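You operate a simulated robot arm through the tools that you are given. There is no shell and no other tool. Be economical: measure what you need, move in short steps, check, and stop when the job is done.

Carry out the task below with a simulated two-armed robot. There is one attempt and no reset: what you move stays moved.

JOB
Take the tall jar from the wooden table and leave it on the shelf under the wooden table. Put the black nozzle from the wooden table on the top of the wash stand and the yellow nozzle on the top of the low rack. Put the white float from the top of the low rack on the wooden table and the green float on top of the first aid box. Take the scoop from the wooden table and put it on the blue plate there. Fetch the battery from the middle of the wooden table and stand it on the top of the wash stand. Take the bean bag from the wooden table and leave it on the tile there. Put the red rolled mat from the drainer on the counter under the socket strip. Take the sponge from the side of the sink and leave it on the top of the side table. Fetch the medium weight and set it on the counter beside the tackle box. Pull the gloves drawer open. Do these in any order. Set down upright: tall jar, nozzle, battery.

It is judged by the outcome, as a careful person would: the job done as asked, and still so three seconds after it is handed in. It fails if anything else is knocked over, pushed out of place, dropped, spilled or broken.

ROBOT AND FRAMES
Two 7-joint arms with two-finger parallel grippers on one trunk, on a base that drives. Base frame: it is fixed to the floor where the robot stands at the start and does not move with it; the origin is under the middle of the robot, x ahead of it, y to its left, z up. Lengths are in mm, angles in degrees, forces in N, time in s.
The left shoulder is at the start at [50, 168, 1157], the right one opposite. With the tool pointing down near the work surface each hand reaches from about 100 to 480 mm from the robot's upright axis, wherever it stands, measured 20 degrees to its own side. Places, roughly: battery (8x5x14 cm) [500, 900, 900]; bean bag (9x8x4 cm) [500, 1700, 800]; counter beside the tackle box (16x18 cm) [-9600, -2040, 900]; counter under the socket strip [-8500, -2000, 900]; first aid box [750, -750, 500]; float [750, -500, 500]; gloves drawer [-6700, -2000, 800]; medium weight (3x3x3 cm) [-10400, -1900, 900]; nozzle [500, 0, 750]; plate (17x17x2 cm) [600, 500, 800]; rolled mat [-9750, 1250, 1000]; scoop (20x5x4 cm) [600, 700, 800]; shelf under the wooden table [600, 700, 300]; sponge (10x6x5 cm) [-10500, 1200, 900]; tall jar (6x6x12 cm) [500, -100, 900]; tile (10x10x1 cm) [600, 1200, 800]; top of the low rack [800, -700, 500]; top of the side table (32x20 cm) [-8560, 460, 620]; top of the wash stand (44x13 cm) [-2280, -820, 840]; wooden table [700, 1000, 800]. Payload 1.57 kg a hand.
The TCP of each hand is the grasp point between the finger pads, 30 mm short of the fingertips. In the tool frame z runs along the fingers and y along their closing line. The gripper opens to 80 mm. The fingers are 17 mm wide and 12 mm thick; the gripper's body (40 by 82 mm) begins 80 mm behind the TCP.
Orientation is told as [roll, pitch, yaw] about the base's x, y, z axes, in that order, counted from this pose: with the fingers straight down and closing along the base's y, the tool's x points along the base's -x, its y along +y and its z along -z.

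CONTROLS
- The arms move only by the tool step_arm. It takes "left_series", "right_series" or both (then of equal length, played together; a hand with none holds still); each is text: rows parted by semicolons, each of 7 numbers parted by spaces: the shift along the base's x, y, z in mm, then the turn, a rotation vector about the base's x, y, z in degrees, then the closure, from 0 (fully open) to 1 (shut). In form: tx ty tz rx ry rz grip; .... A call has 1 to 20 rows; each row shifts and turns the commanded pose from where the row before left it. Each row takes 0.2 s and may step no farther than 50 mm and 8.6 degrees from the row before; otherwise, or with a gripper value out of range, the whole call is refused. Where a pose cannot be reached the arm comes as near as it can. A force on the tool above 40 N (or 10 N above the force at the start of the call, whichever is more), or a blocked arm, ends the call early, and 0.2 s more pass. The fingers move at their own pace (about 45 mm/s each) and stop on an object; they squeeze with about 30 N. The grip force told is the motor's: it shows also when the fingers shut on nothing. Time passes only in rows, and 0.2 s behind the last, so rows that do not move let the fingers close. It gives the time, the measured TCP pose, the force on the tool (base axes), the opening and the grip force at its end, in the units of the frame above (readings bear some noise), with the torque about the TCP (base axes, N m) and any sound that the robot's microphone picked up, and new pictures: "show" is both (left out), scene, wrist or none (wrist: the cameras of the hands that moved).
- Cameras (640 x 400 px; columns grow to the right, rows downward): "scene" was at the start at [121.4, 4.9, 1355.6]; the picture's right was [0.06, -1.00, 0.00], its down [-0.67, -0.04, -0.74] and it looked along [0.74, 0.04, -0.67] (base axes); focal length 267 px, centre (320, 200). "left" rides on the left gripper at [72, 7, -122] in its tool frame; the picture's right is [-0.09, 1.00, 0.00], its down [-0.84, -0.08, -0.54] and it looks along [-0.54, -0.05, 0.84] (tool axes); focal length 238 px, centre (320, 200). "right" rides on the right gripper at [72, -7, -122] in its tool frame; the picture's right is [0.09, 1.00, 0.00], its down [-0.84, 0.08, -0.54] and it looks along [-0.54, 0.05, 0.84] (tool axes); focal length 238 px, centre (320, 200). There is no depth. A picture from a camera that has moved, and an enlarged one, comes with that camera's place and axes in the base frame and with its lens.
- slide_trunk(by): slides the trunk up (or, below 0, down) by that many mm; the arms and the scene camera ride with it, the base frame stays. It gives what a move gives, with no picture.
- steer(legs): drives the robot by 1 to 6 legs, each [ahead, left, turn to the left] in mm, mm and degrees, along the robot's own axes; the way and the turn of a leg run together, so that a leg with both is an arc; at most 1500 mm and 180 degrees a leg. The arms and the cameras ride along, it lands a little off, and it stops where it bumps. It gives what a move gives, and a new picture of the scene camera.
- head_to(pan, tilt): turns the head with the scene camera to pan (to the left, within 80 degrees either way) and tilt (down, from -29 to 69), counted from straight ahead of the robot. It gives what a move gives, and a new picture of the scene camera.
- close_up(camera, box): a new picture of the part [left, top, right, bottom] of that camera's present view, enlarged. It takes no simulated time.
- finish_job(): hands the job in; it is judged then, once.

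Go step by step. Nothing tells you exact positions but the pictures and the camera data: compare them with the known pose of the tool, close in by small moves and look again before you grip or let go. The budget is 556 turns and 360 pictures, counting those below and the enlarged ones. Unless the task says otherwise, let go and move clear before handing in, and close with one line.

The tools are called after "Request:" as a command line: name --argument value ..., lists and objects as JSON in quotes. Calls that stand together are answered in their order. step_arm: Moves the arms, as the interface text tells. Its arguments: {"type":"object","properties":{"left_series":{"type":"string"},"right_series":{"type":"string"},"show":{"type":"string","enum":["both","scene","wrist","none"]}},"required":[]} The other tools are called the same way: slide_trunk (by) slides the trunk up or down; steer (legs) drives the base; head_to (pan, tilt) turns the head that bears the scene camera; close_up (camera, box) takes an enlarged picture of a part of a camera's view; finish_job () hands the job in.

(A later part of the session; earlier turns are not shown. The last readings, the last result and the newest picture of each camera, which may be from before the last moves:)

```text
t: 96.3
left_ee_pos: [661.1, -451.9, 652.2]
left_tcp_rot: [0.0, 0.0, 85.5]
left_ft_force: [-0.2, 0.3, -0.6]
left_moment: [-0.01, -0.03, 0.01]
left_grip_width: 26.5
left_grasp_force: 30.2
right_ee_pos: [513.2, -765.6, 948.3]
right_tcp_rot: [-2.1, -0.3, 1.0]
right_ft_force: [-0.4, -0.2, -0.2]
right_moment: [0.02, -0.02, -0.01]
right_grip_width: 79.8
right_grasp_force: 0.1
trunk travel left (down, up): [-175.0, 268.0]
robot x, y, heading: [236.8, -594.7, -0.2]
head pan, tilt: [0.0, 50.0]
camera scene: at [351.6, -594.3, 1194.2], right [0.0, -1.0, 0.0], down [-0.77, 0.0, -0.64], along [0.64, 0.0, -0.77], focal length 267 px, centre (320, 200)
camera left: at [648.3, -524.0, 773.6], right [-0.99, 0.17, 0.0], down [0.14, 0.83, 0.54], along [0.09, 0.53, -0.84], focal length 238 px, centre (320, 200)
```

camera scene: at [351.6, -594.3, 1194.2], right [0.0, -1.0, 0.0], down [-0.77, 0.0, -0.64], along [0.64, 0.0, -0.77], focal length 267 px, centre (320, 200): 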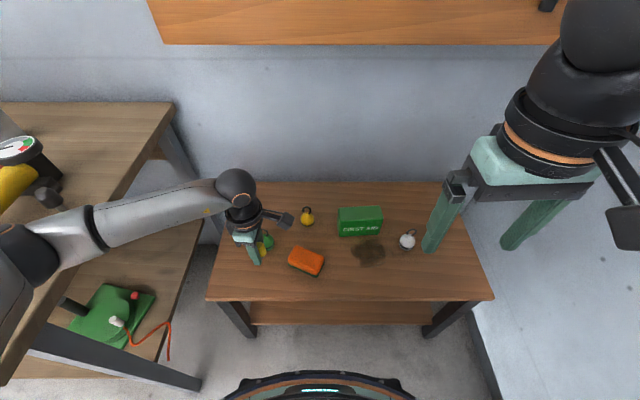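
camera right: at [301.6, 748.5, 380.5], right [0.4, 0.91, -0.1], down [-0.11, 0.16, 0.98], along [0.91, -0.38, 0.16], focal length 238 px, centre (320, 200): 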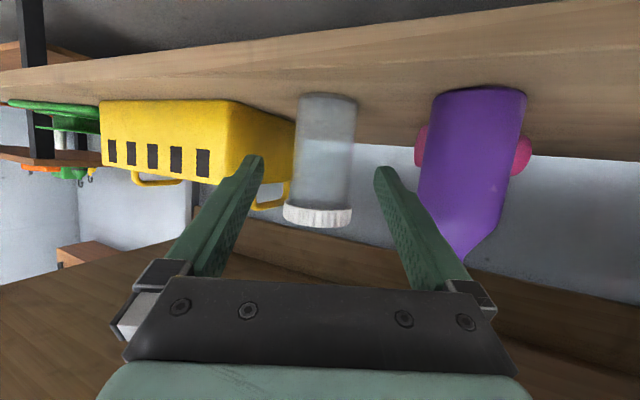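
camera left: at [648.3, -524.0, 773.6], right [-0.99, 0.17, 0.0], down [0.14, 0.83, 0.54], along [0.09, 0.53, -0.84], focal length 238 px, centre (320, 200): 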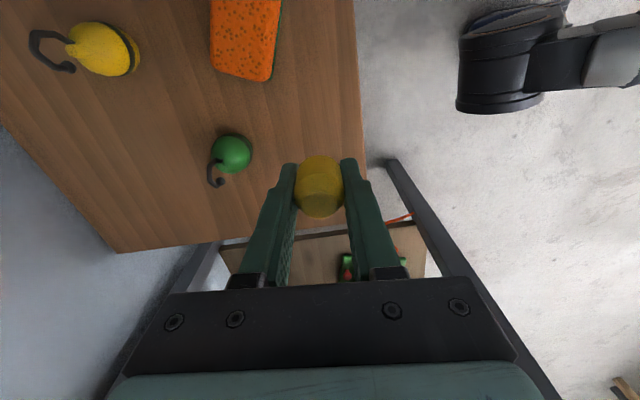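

My forearm would come low over the table corner there, so I'll choose a spot further right, about [660,-655], which draws the elbow away from the table.

Request:
step_arm --left_series "0 -40 0 0 0 0 1;0 -40 0 0 0 0 1;0 -40 0 0 0 0 1;0 -40 0 0 0 0 1;0 -43 0 0 0 0 1" --show "both"

```text
t: 97.5
left_ee_pos: [659.4, -658.2, 653.4]
left_tcp_rot: [0.0, 0.1, 85.6]
left_ft_force: [0.2, 1.0, -1.0]
left_moment: [-0.01, 0.01, 0.02]
left_grip_width: 26.2
left_grasp_force: 30.7
right_ee_pos: [513.9, -765.8, 947.3]
right_tcp_rot: [-2.1, -0.3, 1.0]
right_ft_force: [0.0, 0.0, 0.7]
right_moment: [0.01, 0.0, -0.01]
right_grip_width: 80.0
right_grasp_force: 0.1
trunk travel left (down, up): [-175.0, 268.0]
robot x, y, heading: [236.6, -595.9, -0.1]
head pan, tilt: [0.0, 50.0]
camera scene: at [351.5, -594.5, 1194.1], right [0.0, -1.0, 0.0], down [-0.77, 0.0, -0.64], along [0.64, 0.0, -0.77], focal length 267 px, centre (320, 200)
camera left: at [647.0, -730.6, 776.2], right [-0.99, 0.17, 0.0], down [0.14, 0.83, 0.54], along [0.09, 0.53, -0.84], focal length 238 px, centre (320, 200)
```

scene: 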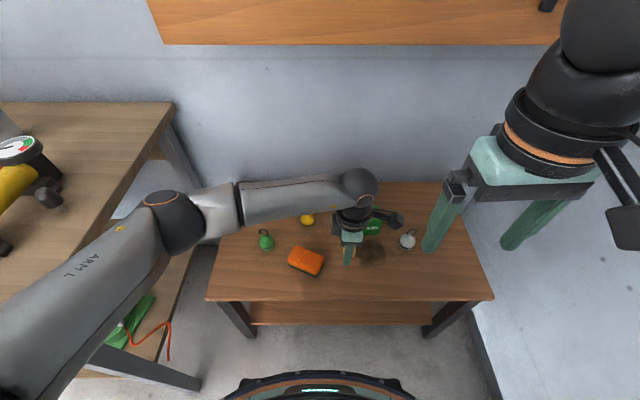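
left: 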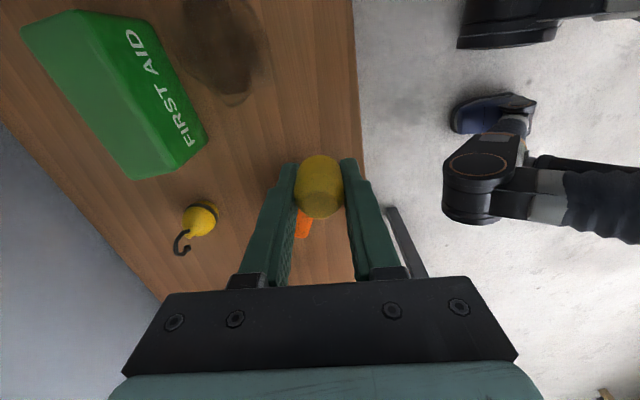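

Request:
step_arm --left_series "10 0 -35 0 0 0 1;8 0 -35 0 0 0 1;0 0 -25 0 0 0 1" --show "both"

```text
t: 98.3
left_ee_pos: [678.1, -658.5, 559.4]
left_tcp_rot: [-0.1, -0.1, 85.5]
left_ft_force: [0.0, -0.8, 0.1]
left_moment: [-0.02, 0.0, -0.01]
left_grip_width: 26.5
left_grasp_force: 30.2
right_ee_pos: [513.5, -764.8, 948.0]
right_tcp_rot: [-2.0, -0.3, 1.0]
right_ft_force: [-0.8, 0.6, -0.8]
right_moment: [-0.03, 0.02, 0.01]
right_grip_width: 80.1
right_grasp_force: 0.1
trunk travel left (down, up): [-175.0, 268.0]
robot x, y, heading: [237.0, -594.2, 0.2]
head pan, tilt: [0.0, 50.0]
camera scene: at [351.6, -594.3, 1194.2], right [0.0, -1.0, 0.0], down [-0.77, 0.0, -0.64], along [0.64, 0.0, -0.77], focal length 267 px, centre (320, 200)
camera left: at [664.7, -731.0, 681.7], right [-0.99, 0.17, 0.0], down [0.14, 0.83, 0.54], along [0.09, 0.53, -0.84], focal length 238 px, centre (320, 200)
```

scene: 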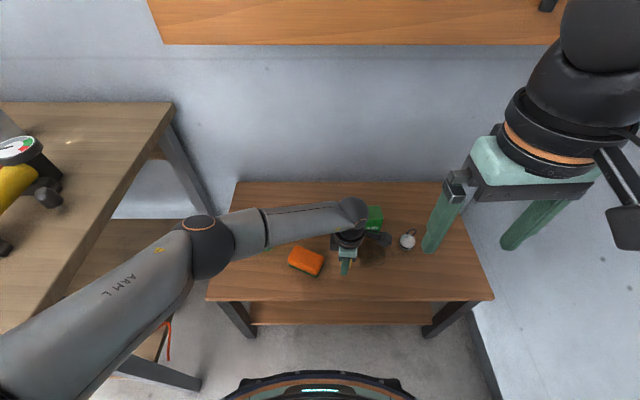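
left: 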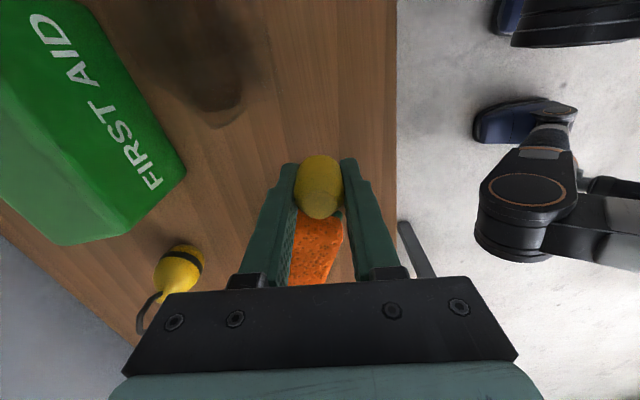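

Request:
step_arm --left_series "0 -8 -12 0 0 0 1;0 0 -10 0 0 0 1;0 0 -4 0 0 0 1;0 0 -3 0 0 0 1;0 0 -3 0 0 0 1" --show "none"

```text
t: 99.5
left_ee_pos: [677.9, -667.4, 526.0]
left_tcp_rot: [0.1, 0.0, 85.5]
left_ft_force: [-0.6, 0.2, -0.2]
left_moment: [0.04, -0.02, 0.0]
left_grip_width: 26.4
left_grasp_force: 30.1
right_ee_pos: [513.6, -766.2, 946.7]
right_tcp_rot: [-2.1, -0.3, 1.1]
right_ft_force: [0.1, -0.4, -0.1]
right_moment: [-0.04, 0.04, -0.04]
right_grip_width: 80.1
right_grasp_force: 0.0
trunk travel left (down, up): [-175.0, 268.0]
robot x, y, heading: [237.9, -598.3, 0.0]
head pan, tilt: [0.0, 50.0]
```

Request:
step_arm --left_series "0 0 -3 0 0 0 1;0 0 -3 0 0 0 1;0 0 -2 0 0 0 1;0 0 -2 0 0 0 1" --show "wrist"

```text
t: 100.5
left_ee_pos: [678.4, -668.6, 516.7]
left_tcp_rot: [-0.1, 0.0, 85.4]
left_ft_force: [0.3, -0.7, -0.5]
left_moment: [0.06, -0.01, 0.0]
left_grip_width: 26.6
left_grasp_force: 29.6
right_ee_pos: [514.2, -766.2, 948.2]
right_tcp_rot: [-2.1, -0.3, 1.0]
right_ft_force: [0.2, -0.4, -0.7]
right_moment: [-0.02, -0.04, 0.01]
right_grip_width: 80.1
right_grasp_force: 0.1
trunk travel left (down, up): [-175.0, 268.0]
robot x, y, heading: [235.1, -588.7, -0.1]
head pan, tilt: [0.0, 50.0]
camera left: at [665.0, -740.1, 639.2], right [-0.99, 0.17, 0.0], down [0.14, 0.83, 0.54], along [0.09, 0.53, -0.84], focal length 238 px, centre (320, 200)
```

left: 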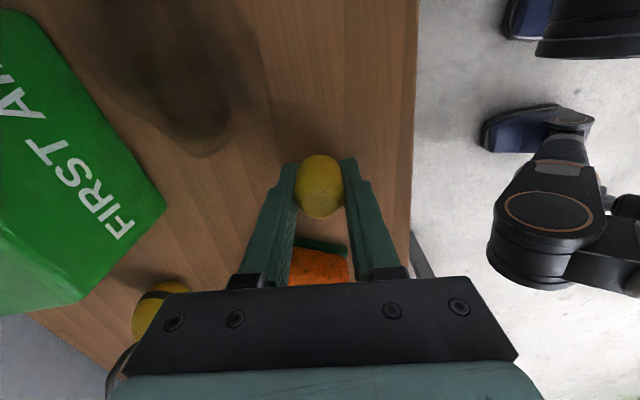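

Request:
step_arm --left_series "0 0 -3 0 0 0 1;0 0 -3 0 0 0 1;0 0 -3 0 0 0 1;0 0 -3 0 0 0 1;0 0 -3 0 0 0 1" --show "none"

```text
t: 101.5
left_ee_pos: [677.6, -670.1, 510.9]
left_tcp_rot: [-0.2, 0.0, 85.3]
left_ft_force: [-5.0, 5.6, 19.8]
left_moment: [0.22, 0.35, 0.01]
left_grip_width: 26.7
left_grasp_force: 30.6
right_ee_pos: [512.3, -765.5, 947.0]
right_tcp_rot: [-2.1, -0.3, 1.0]
right_ft_force: [0.6, -0.4, 0.0]
right_moment: [-0.03, -0.01, 0.02]
right_grip_width: 79.9
right_grasp_force: 0.1
trunk travel left (down, up): [-175.0, 268.0]
robot x, y, heading: [232.0, -592.2, 0.5]
head pan, tilt: [0.0, 50.0]
stopped in row 4 (left hand): the force on the tool passed its limit at 44 N (the readings are from after the stop); the commanded pose is now the measured one
```

Contact at TCP z≈512, so the rack top is near z 475. I'll relieve the force and release.

Request:
step_arm --left_series "0 0 2 0 0 0 1;0 0 0 0 0 0 0.7;0 0 0 0 0 0 0.5;0 0 0 0 0 0 0.4;0 0 20 0 0 0 0.4;0 0 30 0 0 0 0.4;0 0 30 0 0 0 0.4" --show "both"

```text
t: 103.0
left_ee_pos: [677.1, -669.7, 592.0]
left_tcp_rot: [0.1, 0.0, 85.4]
left_ft_force: [-0.4, -0.3, -0.1]
left_moment: [0.0, -0.02, -0.03]
left_grip_width: 47.9
left_grasp_force: 0.1
right_ee_pos: [513.3, -765.5, 946.9]
right_tcp_rot: [-2.1, -0.3, 1.0]
right_ft_force: [-0.5, 0.5, 0.2]
right_moment: [0.01, 0.04, 0.01]
right_grip_width: 80.1
right_grasp_force: 0.1
trunk travel left (down, up): [-175.0, 268.0]
robot x, y, heading: [239.9, -594.9, -0.1]
head pan, tilt: [0.0, 50.0]
camera scene: at [351.5, -594.3, 1194.1], right [0.0, -1.0, 0.0], down [-0.77, 0.0, -0.64], along [0.64, 0.0, -0.77], focal length 267 px, centre (320, 200)
camera left: at [664.7, -741.3, 714.0], right [-0.99, 0.17, 0.0], down [0.14, 0.83, 0.54], along [0.09, 0.53, -0.84], focal length 238 px, centre (320, 200)
```

scene: 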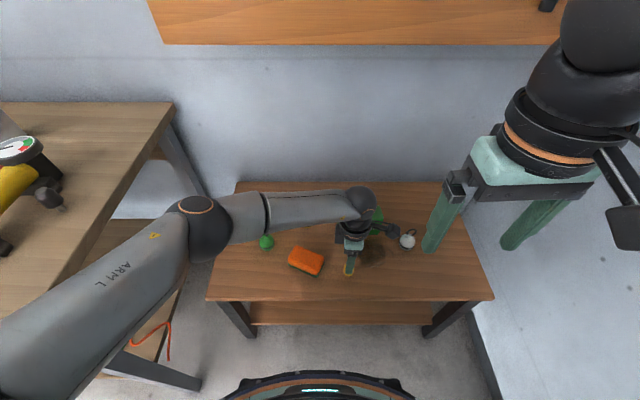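
left: 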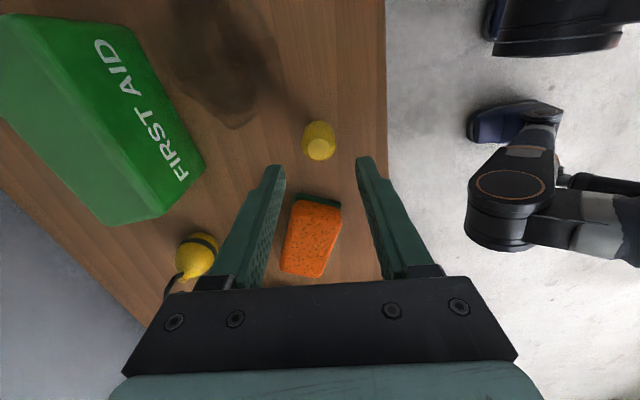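

The yellow nozzle stands on the rack. I'll lift the left hand high and aside, then move in to take the white float with the right hand.

Request:
step_arm --left_series "0 0 45 0 0 0 0;-10 20 40 0 0 0 0;-10 28 35 0 0 0 0;-10 28 35 0 0 0 0;-10 28 35 0 0 0 0;-10 28 35 0 0 0 0;-10 28 30 0 0 0 0;-10 28 30 0 0 0 0;-10 28 25 0 0 0 0;0 28 0 0 0 0 0" --show "none"

Request:
steer --legs '[[60, 0, 0]]'

```text
t: 105.2
left_ee_pos: [600.0, -426.8, 900.6]
left_tcp_rot: [-0.1, 0.1, 85.3]
left_ft_force: [0.6, 0.1, 0.9]
left_moment: [0.0, 0.01, 0.01]
left_grip_width: 80.0
left_grasp_force: 0.1
right_ee_pos: [514.2, -766.1, 947.8]
right_tcp_rot: [-2.1, -0.1, 1.0]
right_ft_force: [-0.1, 0.0, -0.8]
right_moment: [-0.03, 0.01, 0.02]
right_grip_width: 79.9
right_grasp_force: 0.1
trunk travel left (down, up): [-175.0, 268.0]
robot x, y, heading: [240.2, -595.3, 0.1]
head pan, tilt: [0.0, 50.0]
```

```text
t: 106.2
left_ee_pos: [659.6, -426.7, 898.9]
left_tcp_rot: [0.0, 0.1, 85.4]
left_ft_force: [-0.5, -0.1, 0.3]
left_moment: [-0.02, 0.03, 0.0]
left_grip_width: 79.9
left_grasp_force: 0.0
right_ee_pos: [573.0, -765.0, 946.6]
right_tcp_rot: [-2.1, -0.2, 0.9]
right_ft_force: [0.7, -0.7, 0.5]
right_moment: [0.0, -0.02, -0.02]
right_grip_width: 79.9
right_grasp_force: 0.2
trunk travel left (down, up): [-175.0, 268.0]
robot x, y, heading: [296.2, -597.1, 0.2]
head pan, tilt: [0.0, 50.0]
camera scene: at [411.5, -594.3, 1194.1], right [0.0, -1.0, 0.0], down [-0.77, 0.0, -0.64], along [0.64, 0.0, -0.77], focal length 267 px, centre (320, 200)
```

scene: 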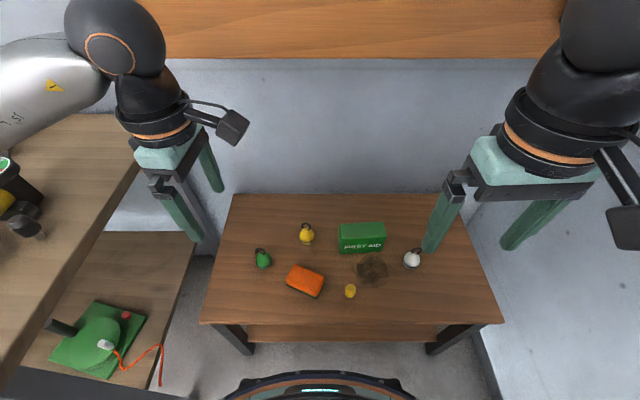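

White float at about [774,-859]. I'll bring the right hand above it.

Request:
step_arm --right_series "25 -12 -40 0 0 0 0;25 -12 -40 0 0 0 0;25 -12 -40 0 0 0 0;25 -12 -40 0 0 0 0;25 -12 -40 0 0 0 0;25 -12 -40 0 0 0 0;25 -12 -40 0 0 0 0;25 -11 -35 0 0 0 0" --show "both"

```text
t: 108.0
left_ee_pos: [658.9, -427.1, 900.7]
left_tcp_rot: [0.0, 0.2, 85.4]
left_ft_force: [-0.4, 0.2, 0.1]
left_moment: [0.03, 0.03, -0.01]
left_grip_width: 80.1
left_grasp_force: 0.1
right_ee_pos: [773.3, -859.9, 635.2]
right_tcp_rot: [-2.1, -0.3, 1.0]
right_ft_force: [0.6, -0.4, -0.1]
right_moment: [0.0, 0.02, 0.0]
right_grip_width: 79.9
right_grasp_force: 0.0
trunk travel left (down, up): [-175.0, 268.0]
robot x, y, heading: [295.3, -592.3, -0.3]
head pan, tilt: [0.0, 50.0]
camera scene: at [411.3, -594.3, 1194.1], right [0.0, -1.0, 0.0], down [-0.77, 0.0, -0.64], along [0.64, 0.0, -0.77], focal length 267 px, centre (320, 200)
camera right: at [699.7, -862.7, 756.5], right [-0.11, 0.99, -0.04], down [0.83, 0.11, 0.54], along [0.54, 0.03, -0.84], focal length 238 px, centre (320, 200)
```

scene: 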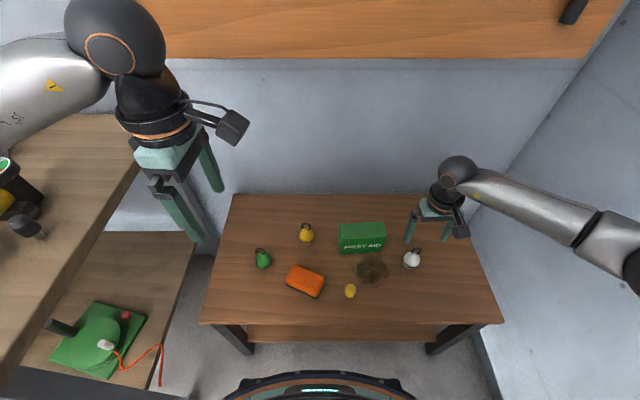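
right: 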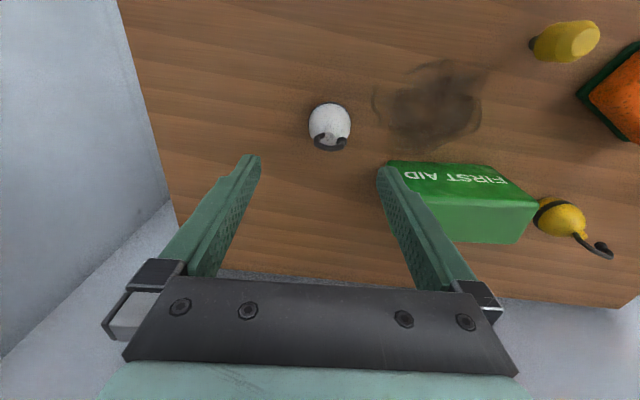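

Request:
step_arm --right_series "-3 3 -38 0 0 0 0.25;-2 3 -37 0 0 0 0.25" --show "wrist"

```text
t: 108.6
left_ee_pos: [659.6, -427.3, 900.6]
left_tcp_rot: [0.0, 0.2, 85.4]
left_ft_force: [-0.1, 0.5, 0.5]
left_moment: [0.03, -0.01, -0.01]
left_grip_width: 79.8
left_grasp_force: 0.1
right_ee_pos: [768.8, -853.2, 559.1]
right_tcp_rot: [-2.0, -0.5, 0.9]
right_ft_force: [0.4, -1.0, 0.1]
right_moment: [-0.01, 0.01, 0.05]
right_grip_width: 59.7
right_grasp_force: 0.0
trunk travel left (down, up): [-175.0, 268.0]
robot x, y, heading: [297.7, -594.4, -0.1]
head pan, tilt: [0.0, 50.0]
camera right: at [694.9, -856.8, 680.9], right [-0.11, 0.99, -0.04], down [0.83, 0.11, 0.54], along [0.54, 0.03, -0.84], focal length 238 px, centre (320, 200)
```

right: 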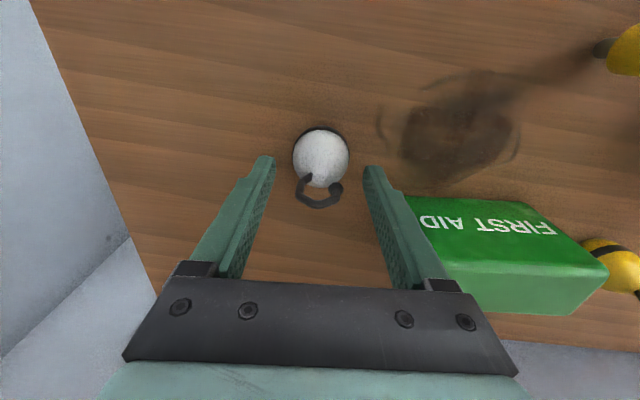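

Request:
step_arm --right_series "2 0 -25 0 0 0 0.25;0 0 -25 0 0 0 0.25" --show "wrist"

```text
t: 109.2
left_ee_pos: [657.5, -427.5, 902.1]
left_tcp_rot: [-0.2, 0.2, 85.3]
left_ft_force: [-0.1, 0.1, 0.4]
left_moment: [-0.01, 0.0, 0.03]
left_grip_width: 80.0
left_grasp_force: 0.0
right_ee_pos: [768.7, -852.2, 511.6]
right_tcp_rot: [-2.0, -0.4, 1.0]
right_ft_force: [-11.7, -1.6, 24.6]
right_moment: [0.93, 0.39, 0.41]
right_grip_width: 58.2
right_grasp_force: 0.1
trunk travel left (down, up): [-175.0, 268.0]
robot x, y, heading: [293.6, -593.5, -0.1]
head pan, tilt: [0.0, 50.0]
camera right: at [694.4, -855.5, 633.0], right [-0.11, 0.99, -0.04], down [0.83, 0.11, 0.55], along [0.55, 0.03, -0.84], focal length 238 px, centre (320, 200)
```

right: 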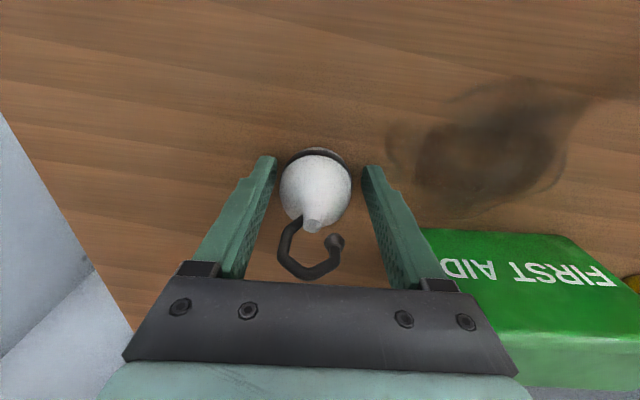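

The left fingertip seems to have touched the rack surface. I'll raise 4 mm and then close on the ball.

Request:
step_arm --right_series "0 0 5 0 0 0 0.25;0 0 0 0 0 0 0.25" --show "wrist"

```text
t: 109.8
left_ee_pos: [659.8, -427.0, 901.3]
left_tcp_rot: [-0.2, 0.1, 85.3]
left_ft_force: [0.4, 0.1, 0.4]
left_moment: [0.02, -0.01, -0.03]
left_grip_width: 80.1
left_grasp_force: 0.0
right_ee_pos: [770.9, -852.7, 512.3]
right_tcp_rot: [-2.2, -0.4, 1.0]
right_ft_force: [0.4, -0.1, -0.3]
right_moment: [0.03, 0.03, 0.0]
right_grip_width: 60.1
right_grasp_force: 0.0
trunk travel left (down, up): [-175.0, 268.0]
robot x, y, heading: [296.9, -597.4, -0.0]
head pan, tilt: [0.0, 50.0]
camera right: at [696.4, -856.2, 633.3], right [-0.11, 0.99, -0.04], down [0.83, 0.11, 0.55], along [0.55, 0.03, -0.84], focal length 238 px, centre (320, 200)
```

right: 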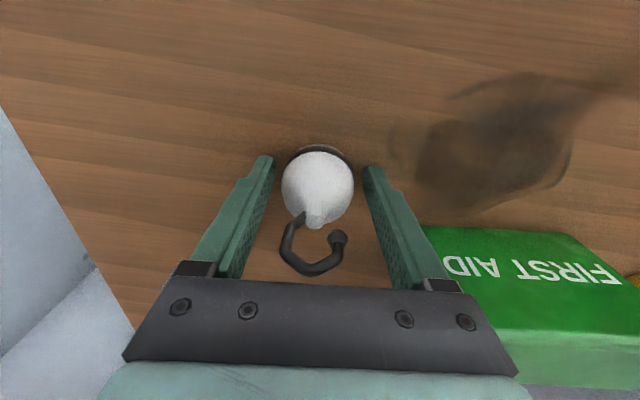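

Request:
step_arm --right_series "0 0 0 0 0 0 1;0 0 0 0 0 0 1;0 0 0 0 0 0 1;0 0 0 0 0 0 1" --show "none"

Request:
step_arm --right_series "0 0 30 0 0 0 1;0 0 40 0 0 0 1;0 0 40 0 0 0 1;-20 0 40 0 0 0 1;-25 0 40 0 0 0 1;-30 0 40 0 0 0 1;-30 10 35 0 0 0 1;-30 15 35 0 0 0 1" --show "both"

```text
t: 110.8
left_ee_pos: [659.0, -428.4, 899.3]
left_tcp_rot: [0.0, 0.0, 85.4]
left_ft_force: [0.4, 0.2, 0.0]
left_moment: [-0.01, -0.02, -0.01]
left_grip_width: 80.1
left_grasp_force: 0.1
right_ee_pos: [770.5, -852.1, 512.4]
right_tcp_rot: [-2.1, -0.3, 1.0]
right_ft_force: [0.1, 0.6, -0.2]
right_moment: [-0.01, -0.01, 0.01]
right_grip_width: 39.8
right_grasp_force: 29.9
trunk travel left (down, up): [-175.0, 268.0]
robot x, y, heading: [295.8, -592.5, 0.1]
head pan, tilt: [0.0, 50.0]
```

```text
t: 112.6
left_ee_pos: [659.3, -426.6, 901.1]
left_tcp_rot: [0.0, 0.1, 85.4]
left_ft_force: [0.7, 0.4, 0.3]
left_moment: [0.0, 0.01, -0.01]
left_grip_width: 80.2
left_grasp_force: 0.1
right_ee_pos: [637.1, -828.6, 811.2]
right_tcp_rot: [-2.1, -0.2, 0.9]
right_ft_force: [0.7, 0.8, -0.5]
right_moment: [-0.04, 0.0, 0.02]
right_grip_width: 39.5
right_grasp_force: 29.9
trunk travel left (down, up): [-175.0, 268.0]
robot x, y, heading: [297.1, -595.2, 0.1]
head pan, tilt: [0.0, 50.0]
camera scene: at [411.2, -594.2, 1194.1], right [0.0, -1.0, 0.0], down [-0.77, 0.0, -0.64], along [0.64, 0.0, -0.77], focal length 267 px, centre (320, 200)
camera right: at [562.5, -832.3, 933.0], right [-0.11, 0.99, -0.04], down [0.83, 0.11, 0.54], along [0.54, 0.03, -0.84], focal length 238 px, centre (320, 200)
```

scene: 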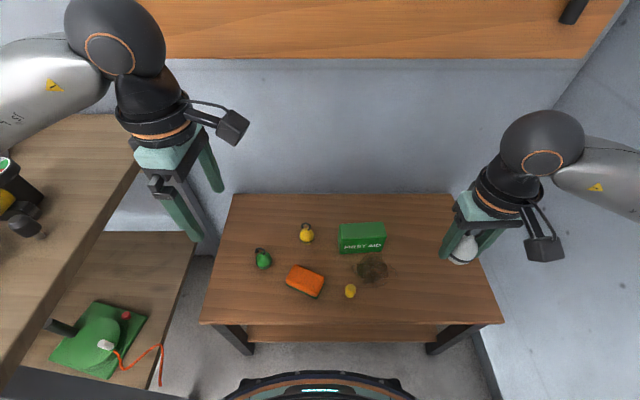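
right: 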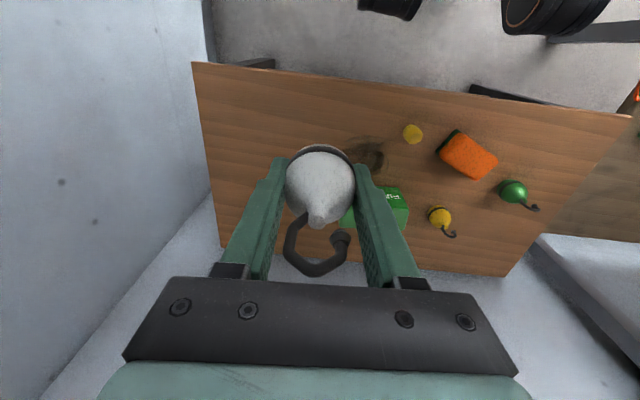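

The white float is held. The green float and box are better suited to the right hand, so I'll first deliver the white one to the wooden table near where the jar stood.

Request:
steer --legs '[[-450, 0, 0], [0, 655, 0], [150, 0, 0]]'

Request:
slide_trunk --by 150

Request:
head_to --pan -10 --tilt 50

```text
t: 122.2
left_ee_pos: [370.9, 226.0, 899.0]
left_tcp_rot: [0.0, 0.0, 84.7]
left_ft_force: [0.7, 0.0, -0.4]
left_moment: [-0.02, -0.01, 0.01]
left_grip_width: 80.1
left_grasp_force: 0.0
right_ee_pos: [343.1, -175.7, 810.0]
right_tcp_rot: [-2.1, -0.2, 0.2]
right_ft_force: [0.3, -0.1, -1.2]
right_moment: [0.0, 0.0, 0.0]
right_grip_width: 39.5
right_grasp_force: 30.1
trunk travel left (down, up): [-175.0, 268.0]
robot x, y, heading: [5.7, 63.1, -0.9]
head pan, tilt: [0.0, 50.0]
camera scene: at [120.3, 62.1, 1194.1], right [-0.01, -1.0, 0.0], down [-0.77, 0.01, -0.64], along [0.64, -0.01, -0.77], focal length 267 px, centre (320, 200)
```

scene: 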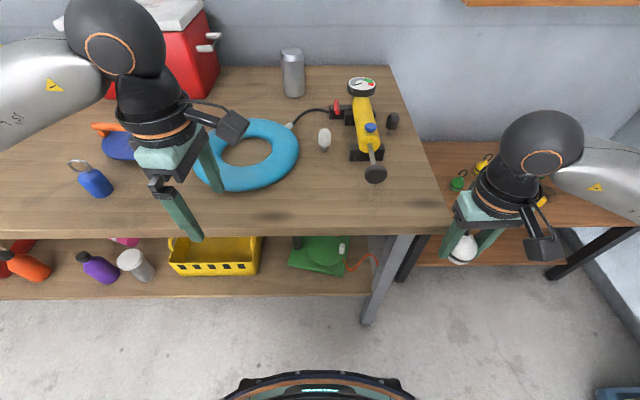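

```text
t: 123.9
left_ee_pos: [370.2, 226.3, 1049.8]
left_tcp_rot: [0.0, 0.1, 84.5]
left_ft_force: [-0.2, -1.4, 0.7]
left_moment: [0.0, -0.02, 0.0]
left_grip_width: 79.9
left_grasp_force: 0.0
right_ee_pos: [343.1, -176.8, 961.6]
right_tcp_rot: [-2.2, -0.4, 0.1]
right_ft_force: [0.0, 0.3, -0.3]
right_moment: [0.01, -0.03, -0.01]
right_grip_width: 39.4
right_grasp_force: 30.4
trunk travel left (down, up): [-325.0, 118.0]
robot x, y, heading: [6.3, 67.2, -0.6]
head pan, tilt: [0.0, 50.0]
```

```text
t: 124.6
left_ee_pos: [370.9, 226.7, 1050.2]
left_tcp_rot: [0.0, 0.1, 84.6]
left_ft_force: [0.2, 0.3, 0.8]
left_moment: [-0.01, -0.01, 0.01]
left_grip_width: 80.0
left_grasp_force: 0.0
right_ee_pos: [341.7, -175.7, 960.1]
right_tcp_rot: [-2.2, -0.3, 0.2]
right_ft_force: [0.3, 0.3, -1.2]
right_moment: [0.0, -0.02, 0.01]
right_grip_width: 39.2
right_grasp_force: 30.0
trunk travel left (down, up): [-325.0, 118.0]
robot x, y, heading: [6.8, 59.4, -0.9]
head pan, tilt: [-10.0, 50.0]
camera scene: at [118.8, 48.7, 1344.1], right [-0.19, -0.98, 0.0], down [-0.75, 0.14, -0.64], along [0.63, -0.12, -0.77], focal length 267 px, centre (320, 200)
```

scene: 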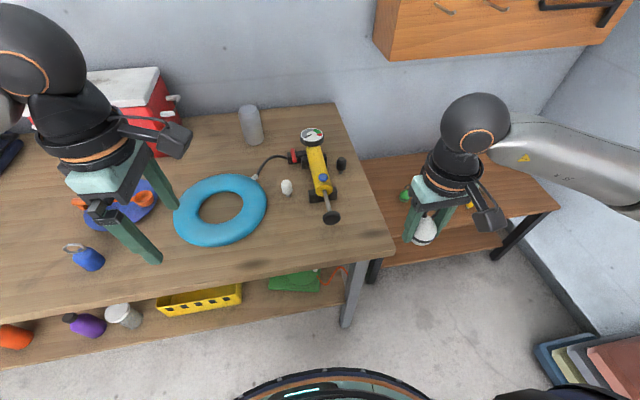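

Request:
step_arm --right_series "35 11 0 0 0 0 1;35 11 0 0 0 0 1;35 12 -20 0 0 0 1;33 12 -30 0 0 0 1;0 0 -30 0 0 0 1;0 0 -25 0 0 0 1" --show "wrist"

```text
t: 126.0
left_ee_pos: [371.6, 226.7, 1050.4]
left_tcp_rot: [-0.1, 0.2, 84.6]
left_ft_force: [-0.2, 0.1, -0.3]
left_moment: [0.01, 0.0, 0.01]
left_grip_width: 80.0
left_grasp_force: 0.0
right_ee_pos: [483.2, -130.2, 855.7]
right_tcp_rot: [-2.1, -0.4, 0.2]
right_ft_force: [0.3, -1.0, -1.4]
right_moment: [0.0, -0.03, -0.05]
right_grip_width: 39.3
right_grasp_force: 29.6
trunk travel left (down, up): [-325.0, 118.0]
robot x, y, heading: [7.3, 61.8, -1.0]
head pan, tilt: [-10.0, 50.0]
camera right: at [409.6, -132.7, 977.9], right [-0.1, 0.99, -0.04], down [0.83, 0.1, 0.54], along [0.54, 0.02, -0.84], focal length 238 px, centre (320, 200)
```

right: 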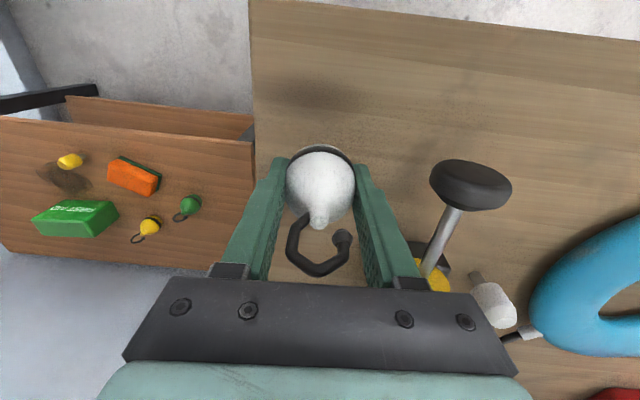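

Request:
step_arm --right_series "0 0 -14 0 0 0 1;0 0 -4 0 0 0 1;0 0 -3 0 0 0 1;0 0 -3 0 0 0 1" --show "none"

```text
t: 127.0
left_ee_pos: [371.3, 226.5, 1050.3]
left_tcp_rot: [0.0, 0.2, 84.6]
left_ft_force: [0.0, -1.0, -0.5]
left_moment: [0.01, 0.03, 0.03]
left_grip_width: 79.9
left_grasp_force: 0.0
right_ee_pos: [482.2, -129.9, 830.4]
right_tcp_rot: [-2.0, -0.4, 0.1]
right_ft_force: [-0.8, 0.7, 2.7]
right_moment: [0.04, 0.01, 0.0]
right_grip_width: 39.3
right_grasp_force: 29.9
trunk travel left (down, up): [-325.0, 118.0]
robot x, y, heading: [4.9, 60.5, -0.7]
head pan, tilt: [-10.0, 50.0]
```

Request:
step_arm --right_series "0 0 -1.5 0 0 0 1;0 0 0 0 0 0 1" --show "none"

```text
t: 127.6
left_ee_pos: [370.3, 225.4, 1050.9]
left_tcp_rot: [-0.1, 0.0, 84.5]
left_ft_force: [-0.3, -0.1, 0.1]
left_moment: [0.01, -0.03, 0.0]
left_grip_width: 79.9
left_grasp_force: 0.0
right_ee_pos: [482.1, -130.0, 831.3]
right_tcp_rot: [-2.1, -0.6, 0.1]
right_ft_force: [-0.2, -0.9, 14.3]
right_moment: [0.11, -0.02, 0.01]
right_grip_width: 39.2
right_grasp_force: 30.3
trunk travel left (down, up): [-325.0, 118.0]
robot x, y, heading: [2.8, 65.9, -0.8]
head pan, tilt: [-10.0, 50.0]
```

Contact. I'll release gently and rise.

Request:
step_arm --right_series "0 0 1 0 0 0 0.8;0 0 0 0 0 0 0.4;0 0 0 0 0 0 0.3;0 0 0 0 0 0 0.3;0 0 25 0 0 0 0.3;0 0 35 0 0 0 0.3;0 0 40 0 0 0 0.3;0 0 40 0 0 0 0.3" --show "wrist"

```text
t: 129.4
left_ee_pos: [370.4, 225.6, 1051.1]
left_tcp_rot: [-0.1, 0.1, 84.6]
left_ft_force: [0.6, 0.2, -0.2]
left_moment: [0.01, 0.0, -0.02]
left_grip_width: 79.9
left_grasp_force: 0.1
right_ee_pos: [481.4, -131.0, 971.7]
right_tcp_rot: [-2.1, -0.3, 0.2]
right_ft_force: [-0.5, 0.0, -0.9]
right_moment: [0.0, 0.0, 0.01]
right_grip_width: 56.1
right_grasp_force: 0.0
trunk travel left (down, up): [-325.0, 118.0]
robot x, y, heading: [3.7, 62.5, -0.4]
head pan, tilt: [-10.0, 50.0]
camera right: at [407.3, -133.3, 1092.5], right [-0.1, 0.99, -0.04], down [0.83, 0.1, 0.54], along [0.54, 0.02, -0.84], focal length 238 px, centre (320, 200)
```

right: 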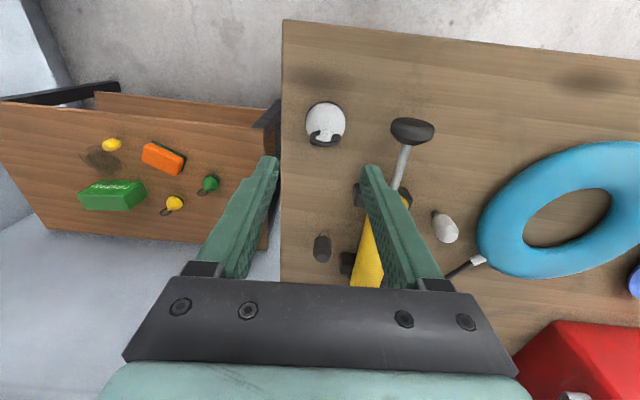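

The white float stands on the table. Now back to the rack for the green float with the right hand.

Request:
steer --legs '[[-200, 0, 0.4], [0, -562, 0]]'

Request:
slide_trunk --by -150

Request:
steer --legs '[[480, 0, 0]]'

```text
t: 136.1
left_ee_pos: [161.7, -334.8, 1050.4]
left_tcp_rot: [0.0, 0.2, 84.9]
left_ft_force: [-1.0, 0.1, 0.5]
left_moment: [0.02, 0.0, 0.03]
left_grip_width: 80.2
left_grasp_force: 0.0
right_ee_pos: [276.0, -690.2, 969.8]
right_tcp_rot: [-2.1, -0.3, 0.4]
right_ft_force: [-0.8, -0.4, -0.3]
right_moment: [-0.01, 0.02, -0.01]
right_grip_width: 55.8
right_grasp_force: 0.1
trunk travel left (down, up): [-325.0, 118.0]
robot x, y, heading: [-203.4, -498.9, -0.4]
head pan, tilt: [-10.0, 50.0]
camera scene: at [-88.5, -512.9, 1344.1], right [-0.18, -0.98, 0.0], down [-0.75, 0.14, -0.64], along [0.63, -0.12, -0.77], focal length 267 px, centre (320, 200)
```

scene: 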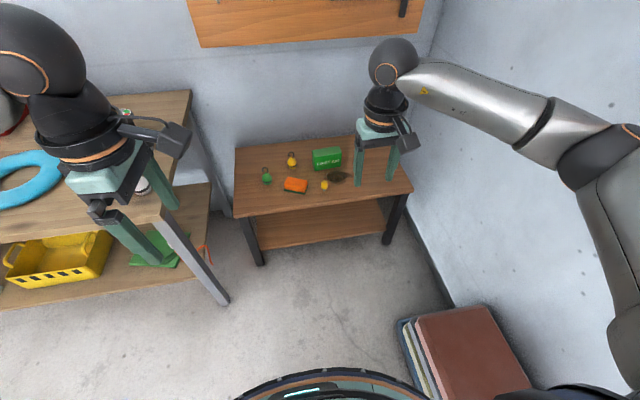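

```text
t: 137.8
left_ee_pos: [163.9, -335.3, 901.2]
left_tcp_rot: [-0.1, 0.2, 84.9]
left_ft_force: [-1.2, -1.0, 0.0]
left_moment: [0.03, 0.03, -0.01]
left_grip_width: 80.1
left_grasp_force: 0.1
right_ee_pos: [274.8, -690.8, 819.5]
right_tcp_rot: [-2.1, -0.3, 0.6]
right_ft_force: [-0.9, -0.2, 0.2]
right_moment: [-0.01, 0.02, 0.01]
right_grip_width: 56.0
right_grasp_force: 0.1
trunk travel left (down, up): [-175.0, 268.0]
robot x, y, heading: [-201.4, -498.4, -0.7]
head pan, tilt: [-10.0, 50.0]
```

```text
t: 140.6
left_ee_pos: [633.5, -337.3, 901.0]
left_tcp_rot: [0.0, 0.1, 85.1]
left_ft_force: [-0.1, -0.1, 0.1]
left_moment: [-0.01, -0.01, 0.0]
left_grip_width: 80.0
left_grasp_force: 0.0
right_ee_pos: [747.5, -693.5, 819.6]
right_tcp_rot: [-2.1, -0.3, 0.5]
right_ft_force: [0.4, -0.6, 0.3]
right_moment: [-0.02, -0.04, 0.02]
right_grip_width: 56.0
right_grasp_force: 0.0
trunk travel left (down, up): [-175.0, 268.0]
robot x, y, heading: [265.2, -500.5, -0.3]
head pan, tilt: [-10.0, 50.0]
camera scene: at [382.9, -515.9, 1194.1], right [-0.18, -0.98, 0.0], down [-0.75, 0.14, -0.64], along [0.63, -0.12, -0.77], focal length 267 px, centre (320, 200)
```

scene: 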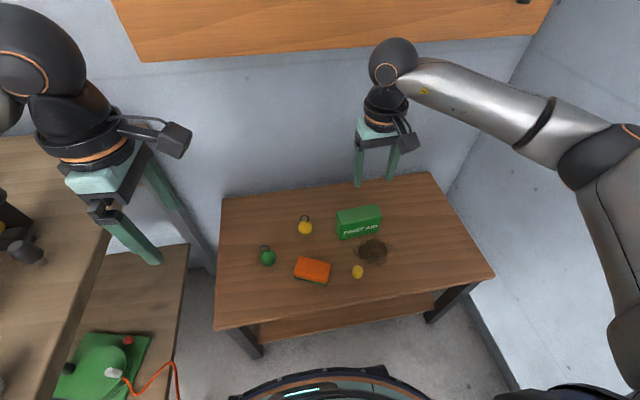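

Green float at about [776,-435]. I'll inch forward, tilt the right hand for reach, and bring it above the float.

Request:
steer --legs '[[30, 0, 0]]'

Request:
step_arm --right_series "-10 40 -15 0 -8.5 0 0.25;-10 40 -25 0 -8.5 0 0.25;-5 40 -25 0 -8.5 0 0.25;5 45 -20 0 0 0 0.25;10 45 -20 0 0 0 0.25;5 45 -20 0 0 0 0.25" --show "both"

```text
t: 141.5
left_ee_pos: [663.7, -337.0, 899.6]
left_tcp_rot: [0.0, 0.1, 85.0]
left_ft_force: [0.4, 0.3, -0.2]
left_moment: [0.01, -0.02, -0.01]
left_grip_width: 80.1
left_grasp_force: 0.0
right_ee_pos: [776.1, -694.5, 819.4]
right_tcp_rot: [-2.1, -0.3, 0.6]
right_ft_force: [-0.6, -0.2, -0.5]
right_moment: [-0.01, -0.01, 0.0]
right_grip_width: 55.6
right_grasp_force: 0.1
trunk travel left (down, up): [-175.0, 268.0]
robot x, y, heading: [302.1, -505.5, -0.6]
head pan, tilt: [-10.0, 50.0]
camera scene: at [412.3, -516.1, 1194.1], right [-0.18, -0.98, 0.0], down [-0.75, 0.14, -0.64], along [0.63, -0.12, -0.77], focal length 267 px, centre (320, 200)
```

scene: 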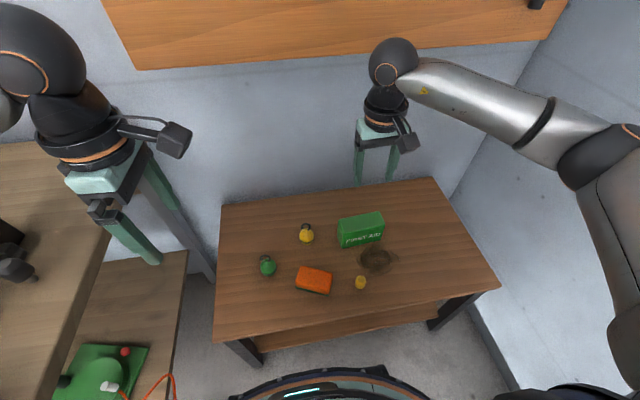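

```text
refused: row 5 steps farther than a row can; nothing moved
```

Request:
step_arm --right_series "-10 40 -15 0 -8.5 0 0.25;-10 40 -25 0 -8.5 0 0.25;-5 40 -25 0 -8.5 0 0.25;5 44 -20 0 0 0 0.25;10 43 -20 0 0 0 0.25;5 44 -20 0 0 0 0.25" --show "both"

```text
t: 142.9
left_ee_pos: [663.2, -337.7, 901.5]
left_tcp_rot: [0.0, 0.0, 85.1]
left_ft_force: [-0.5, -0.3, 0.0]
left_moment: [-0.03, -0.03, 0.02]
left_grip_width: 80.0
left_grasp_force: 0.1
right_ee_pos: [770.4, -441.9, 697.7]
right_tcp_rot: [-2.4, -25.9, 0.7]
right_ft_force: [0.0, -0.3, 0.2]
right_moment: [-0.04, -0.01, -0.01]
right_grip_width: 60.1
right_grasp_force: 0.0
trunk travel left (down, up): [-175.0, 268.0]
robot x, y, heading: [297.8, -502.8, -0.3]
head pan, tilt: [-10.0, 50.0]
camera scene: at [412.1, -516.0, 1194.2], right [-0.18, -0.98, 0.0], down [-0.75, 0.14, -0.64], along [0.63, -0.12, -0.77], focal length 267 px, centre (320, 200)
camera right: at [651.3, -444.4, 776.1], right [-0.08, 0.99, -0.08], down [0.52, 0.11, 0.85], along [0.85, 0.02, -0.52], focal length 238 px, centre (320, 200)
```

scene: 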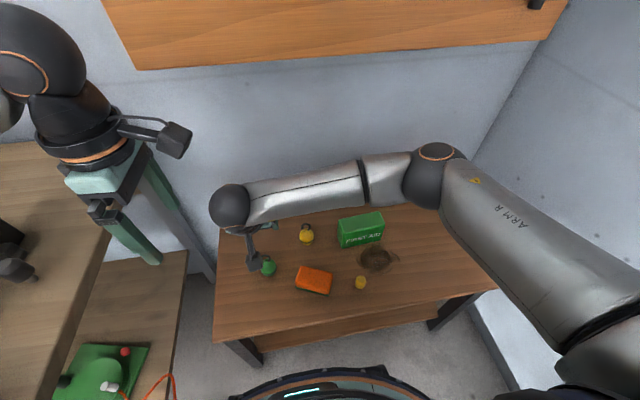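
right: 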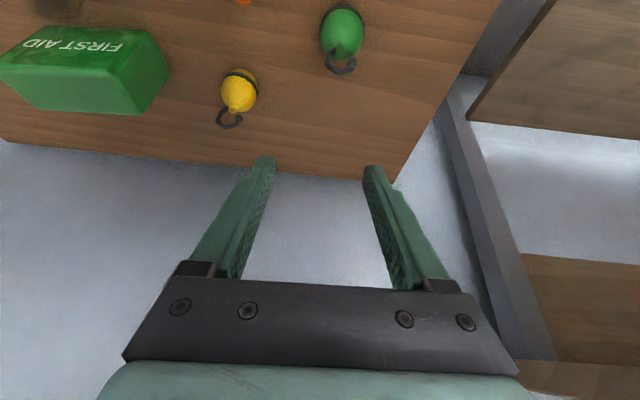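

Request:
step_arm --right_series "-2 2 -46 0 0 0 0.25;-3 2 -46 0 0 0 0.25;-3 2 -46 0 0 0 0.25" --show "wrist"

```text
t: 143.7
left_ee_pos: [663.2, -336.5, 900.3]
left_tcp_rot: [0.0, 0.1, 85.1]
left_ft_force: [-0.3, 0.2, -1.2]
left_moment: [-0.02, 0.04, 0.02]
left_grip_width: 80.0
left_grasp_force: 0.0
right_ee_pos: [763.5, -434.3, 557.2]
right_tcp_rot: [-2.4, -25.9, 0.7]
right_ft_force: [-0.3, -0.6, 0.4]
right_moment: [0.02, 0.0, 0.0]
right_grip_width: 59.8
right_grasp_force: 0.2
trunk travel left (down, up): [-175.0, 268.0]
robot x, y, heading: [298.2, -502.4, -0.2]
head pan, tilt: [-10.0, 50.0]
camera right: at [644.7, -436.9, 636.0], right [-0.08, 0.99, -0.08], down [0.52, 0.11, 0.85], along [0.85, 0.02, -0.52], focal length 238 px, centre (320, 200)
```

right: 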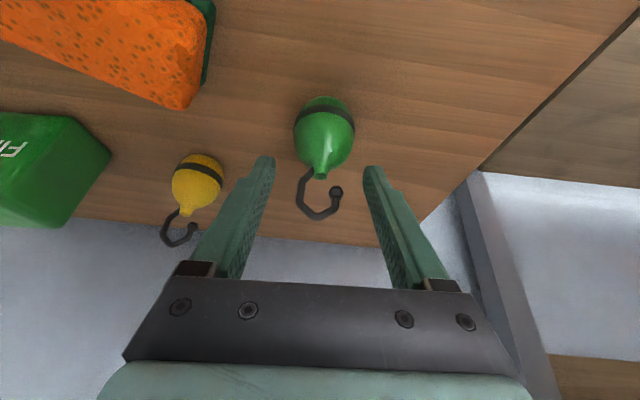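

Request:
step_arm --right_series "-3 -1 -20 0 0 0 0.25;-2 0 -20 0 0 0 0.25" --show "wrist"

```text
t: 144.3
left_ee_pos: [662.9, -336.6, 900.0]
left_tcp_rot: [0.0, 0.0, 85.1]
left_ft_force: [-0.5, -0.8, 0.4]
left_moment: [0.02, -0.01, 0.0]
left_grip_width: 79.9
left_grasp_force: 0.0
right_ee_pos: [759.7, -435.3, 516.8]
right_tcp_rot: [-2.5, -25.7, 0.8]
right_ft_force: [-0.8, -0.3, -1.8]
right_moment: [0.02, 0.04, 0.0]
right_grip_width: 60.1
right_grasp_force: 0.0
trunk travel left (down, up): [-175.0, 268.0]
robot x, y, heading: [296.7, -502.7, -0.1]
head pan, tilt: [-10.0, 50.0]
camera right: at [640.0, -438.8, 596.1], right [-0.08, 0.99, -0.08], down [0.52, 0.11, 0.85], along [0.85, 0.03, -0.52], focal length 238 px, centre (320, 200)
```

right: 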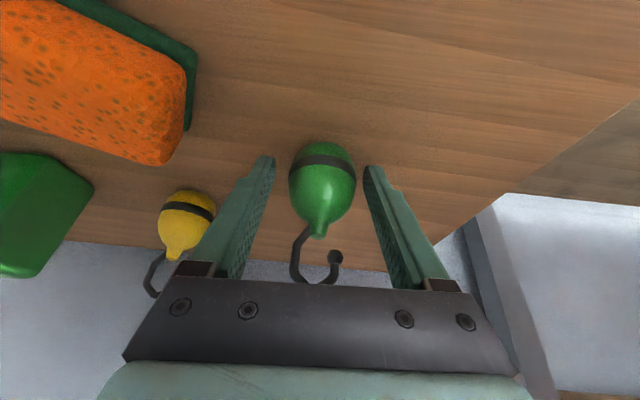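

Request:
step_arm --right_series "0 0 0 0 0 0 1;0 0 0 0 0 0 1;0 0 0 0 0 0 1;0 0 0 0 0 0 1" --show "none"

Request:
step_arm --right_series "0 0 30 0 0 0 1;0 0 40 0 0 0 1;0 0 40 0 0 0 1;0 -40 20 0 0 0 1;0 -40 0 0 0 0 1;0 -40 0 0 0 0 1;0 -40 0 0 0 0 1;0 -40 0 0 0 0 1" --show "both"

```text
t: 145.3
left_ee_pos: [662.0, -337.3, 900.7]
left_tcp_rot: [-0.1, 0.2, 85.0]
left_ft_force: [-0.3, -0.3, -0.3]
left_moment: [0.01, -0.04, 0.01]
left_grip_width: 80.2
left_grasp_force: 0.1
right_ee_pos: [759.4, -436.5, 517.9]
right_tcp_rot: [-2.3, -25.8, 0.8]
right_ft_force: [0.7, -0.1, 0.6]
right_moment: [-0.01, 0.03, 0.0]
right_grip_width: 39.7
right_grasp_force: 29.9
trunk travel left (down, up): [-175.0, 268.0]
robot x, y, heading: [295.5, -503.3, -0.3]
head pan, tilt: [-10.0, 50.0]
```

```text
t: 147.1
left_ee_pos: [662.4, -337.5, 900.3]
left_tcp_rot: [0.0, 0.1, 84.9]
left_ft_force: [0.4, 0.8, -0.2]
left_moment: [-0.02, -0.01, 0.02]
left_grip_width: 80.1
left_grasp_force: 0.0
right_ee_pos: [754.1, -638.1, 646.6]
right_tcp_rot: [-2.4, -25.8, 0.7]
right_ft_force: [-0.1, -1.1, -0.4]
right_moment: [-0.01, 0.0, 0.01]
right_grip_width: 39.7
right_grasp_force: 30.5
trunk travel left (down, up): [-175.0, 268.0]
robot x, y, heading: [296.6, -504.2, -0.5]
head pan, tilt: [-10.0, 50.0]
camera scene: at [412.1, -516.3, 1194.2], right [-0.18, -0.98, 0.0], down [-0.75, 0.14, -0.64], along [0.63, -0.12, -0.77], focal length 267 px, centre (320, 200)
camera right: at [635.5, -640.6, 725.9], right [-0.08, 0.99, -0.08], down [0.52, 0.11, 0.85], along [0.85, 0.03, -0.52], focal length 238 px, centre (320, 200)
```

scene: 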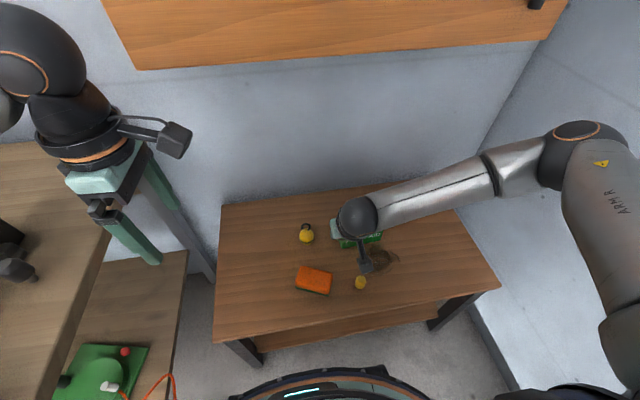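
right: 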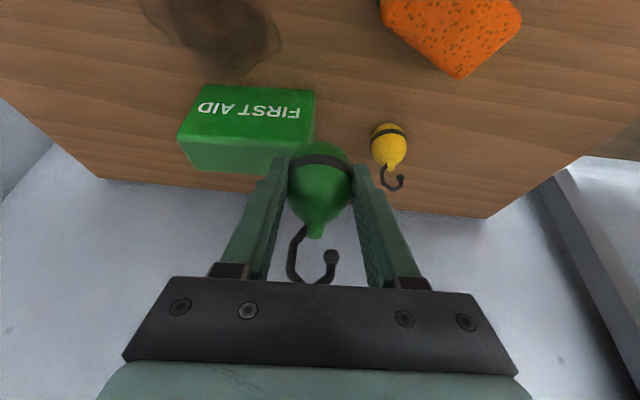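

The first aid box top is about [831,-709], z≈565, 48 mm deep. I'll carry the green float over it.

Request:
step_arm --right_series "20 -25 5 0 0 0 1;25 -25 0 0 0 0 1;26 -21 0 0 0 0 1;0 0 0 0 0 0 1" --show "both"

```text
t: 148.1
left_ee_pos: [662.2, -336.4, 898.8]
left_tcp_rot: [0.1, 0.1, 85.1]
left_ft_force: [-0.8, -0.8, -0.4]
left_moment: [-0.01, 0.0, 0.0]
left_grip_width: 79.7
left_grasp_force: 0.2
right_ee_pos: [827.5, -708.3, 653.2]
right_tcp_rot: [-2.4, -25.9, 0.7]
right_ft_force: [0.0, 0.1, -0.3]
right_moment: [0.0, -0.03, -0.01]
right_grip_width: 40.0
right_grasp_force: 30.2
trunk travel left (down, up): [-175.0, 268.0]
robot x, y, heading: [299.4, -500.7, -0.6]
head pan, tilt: [-10.0, 50.0]
camera scene: at [412.1, -516.2, 1194.1], right [-0.18, -0.98, 0.0], down [-0.75, 0.14, -0.64], along [0.63, -0.12, -0.77], focal length 267 px, centre (320, 200)
camera right: at [707.9, -710.8, 732.7], right [-0.08, 0.99, -0.08], down [0.52, 0.11, 0.85], along [0.85, 0.03, -0.52], focal length 238 px, centre (320, 200)
```

scene: 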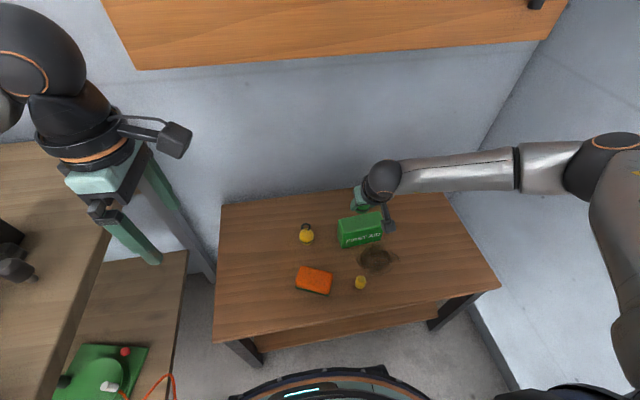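
right: 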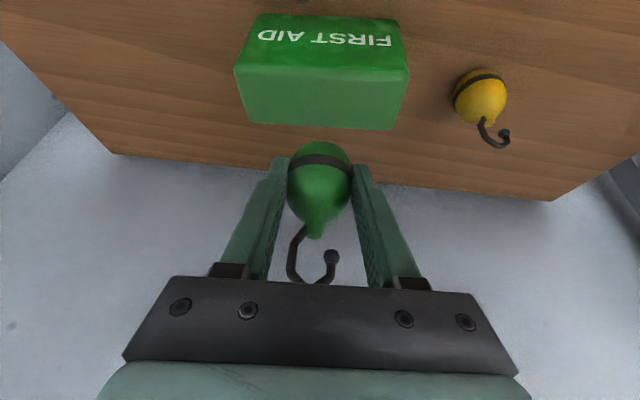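

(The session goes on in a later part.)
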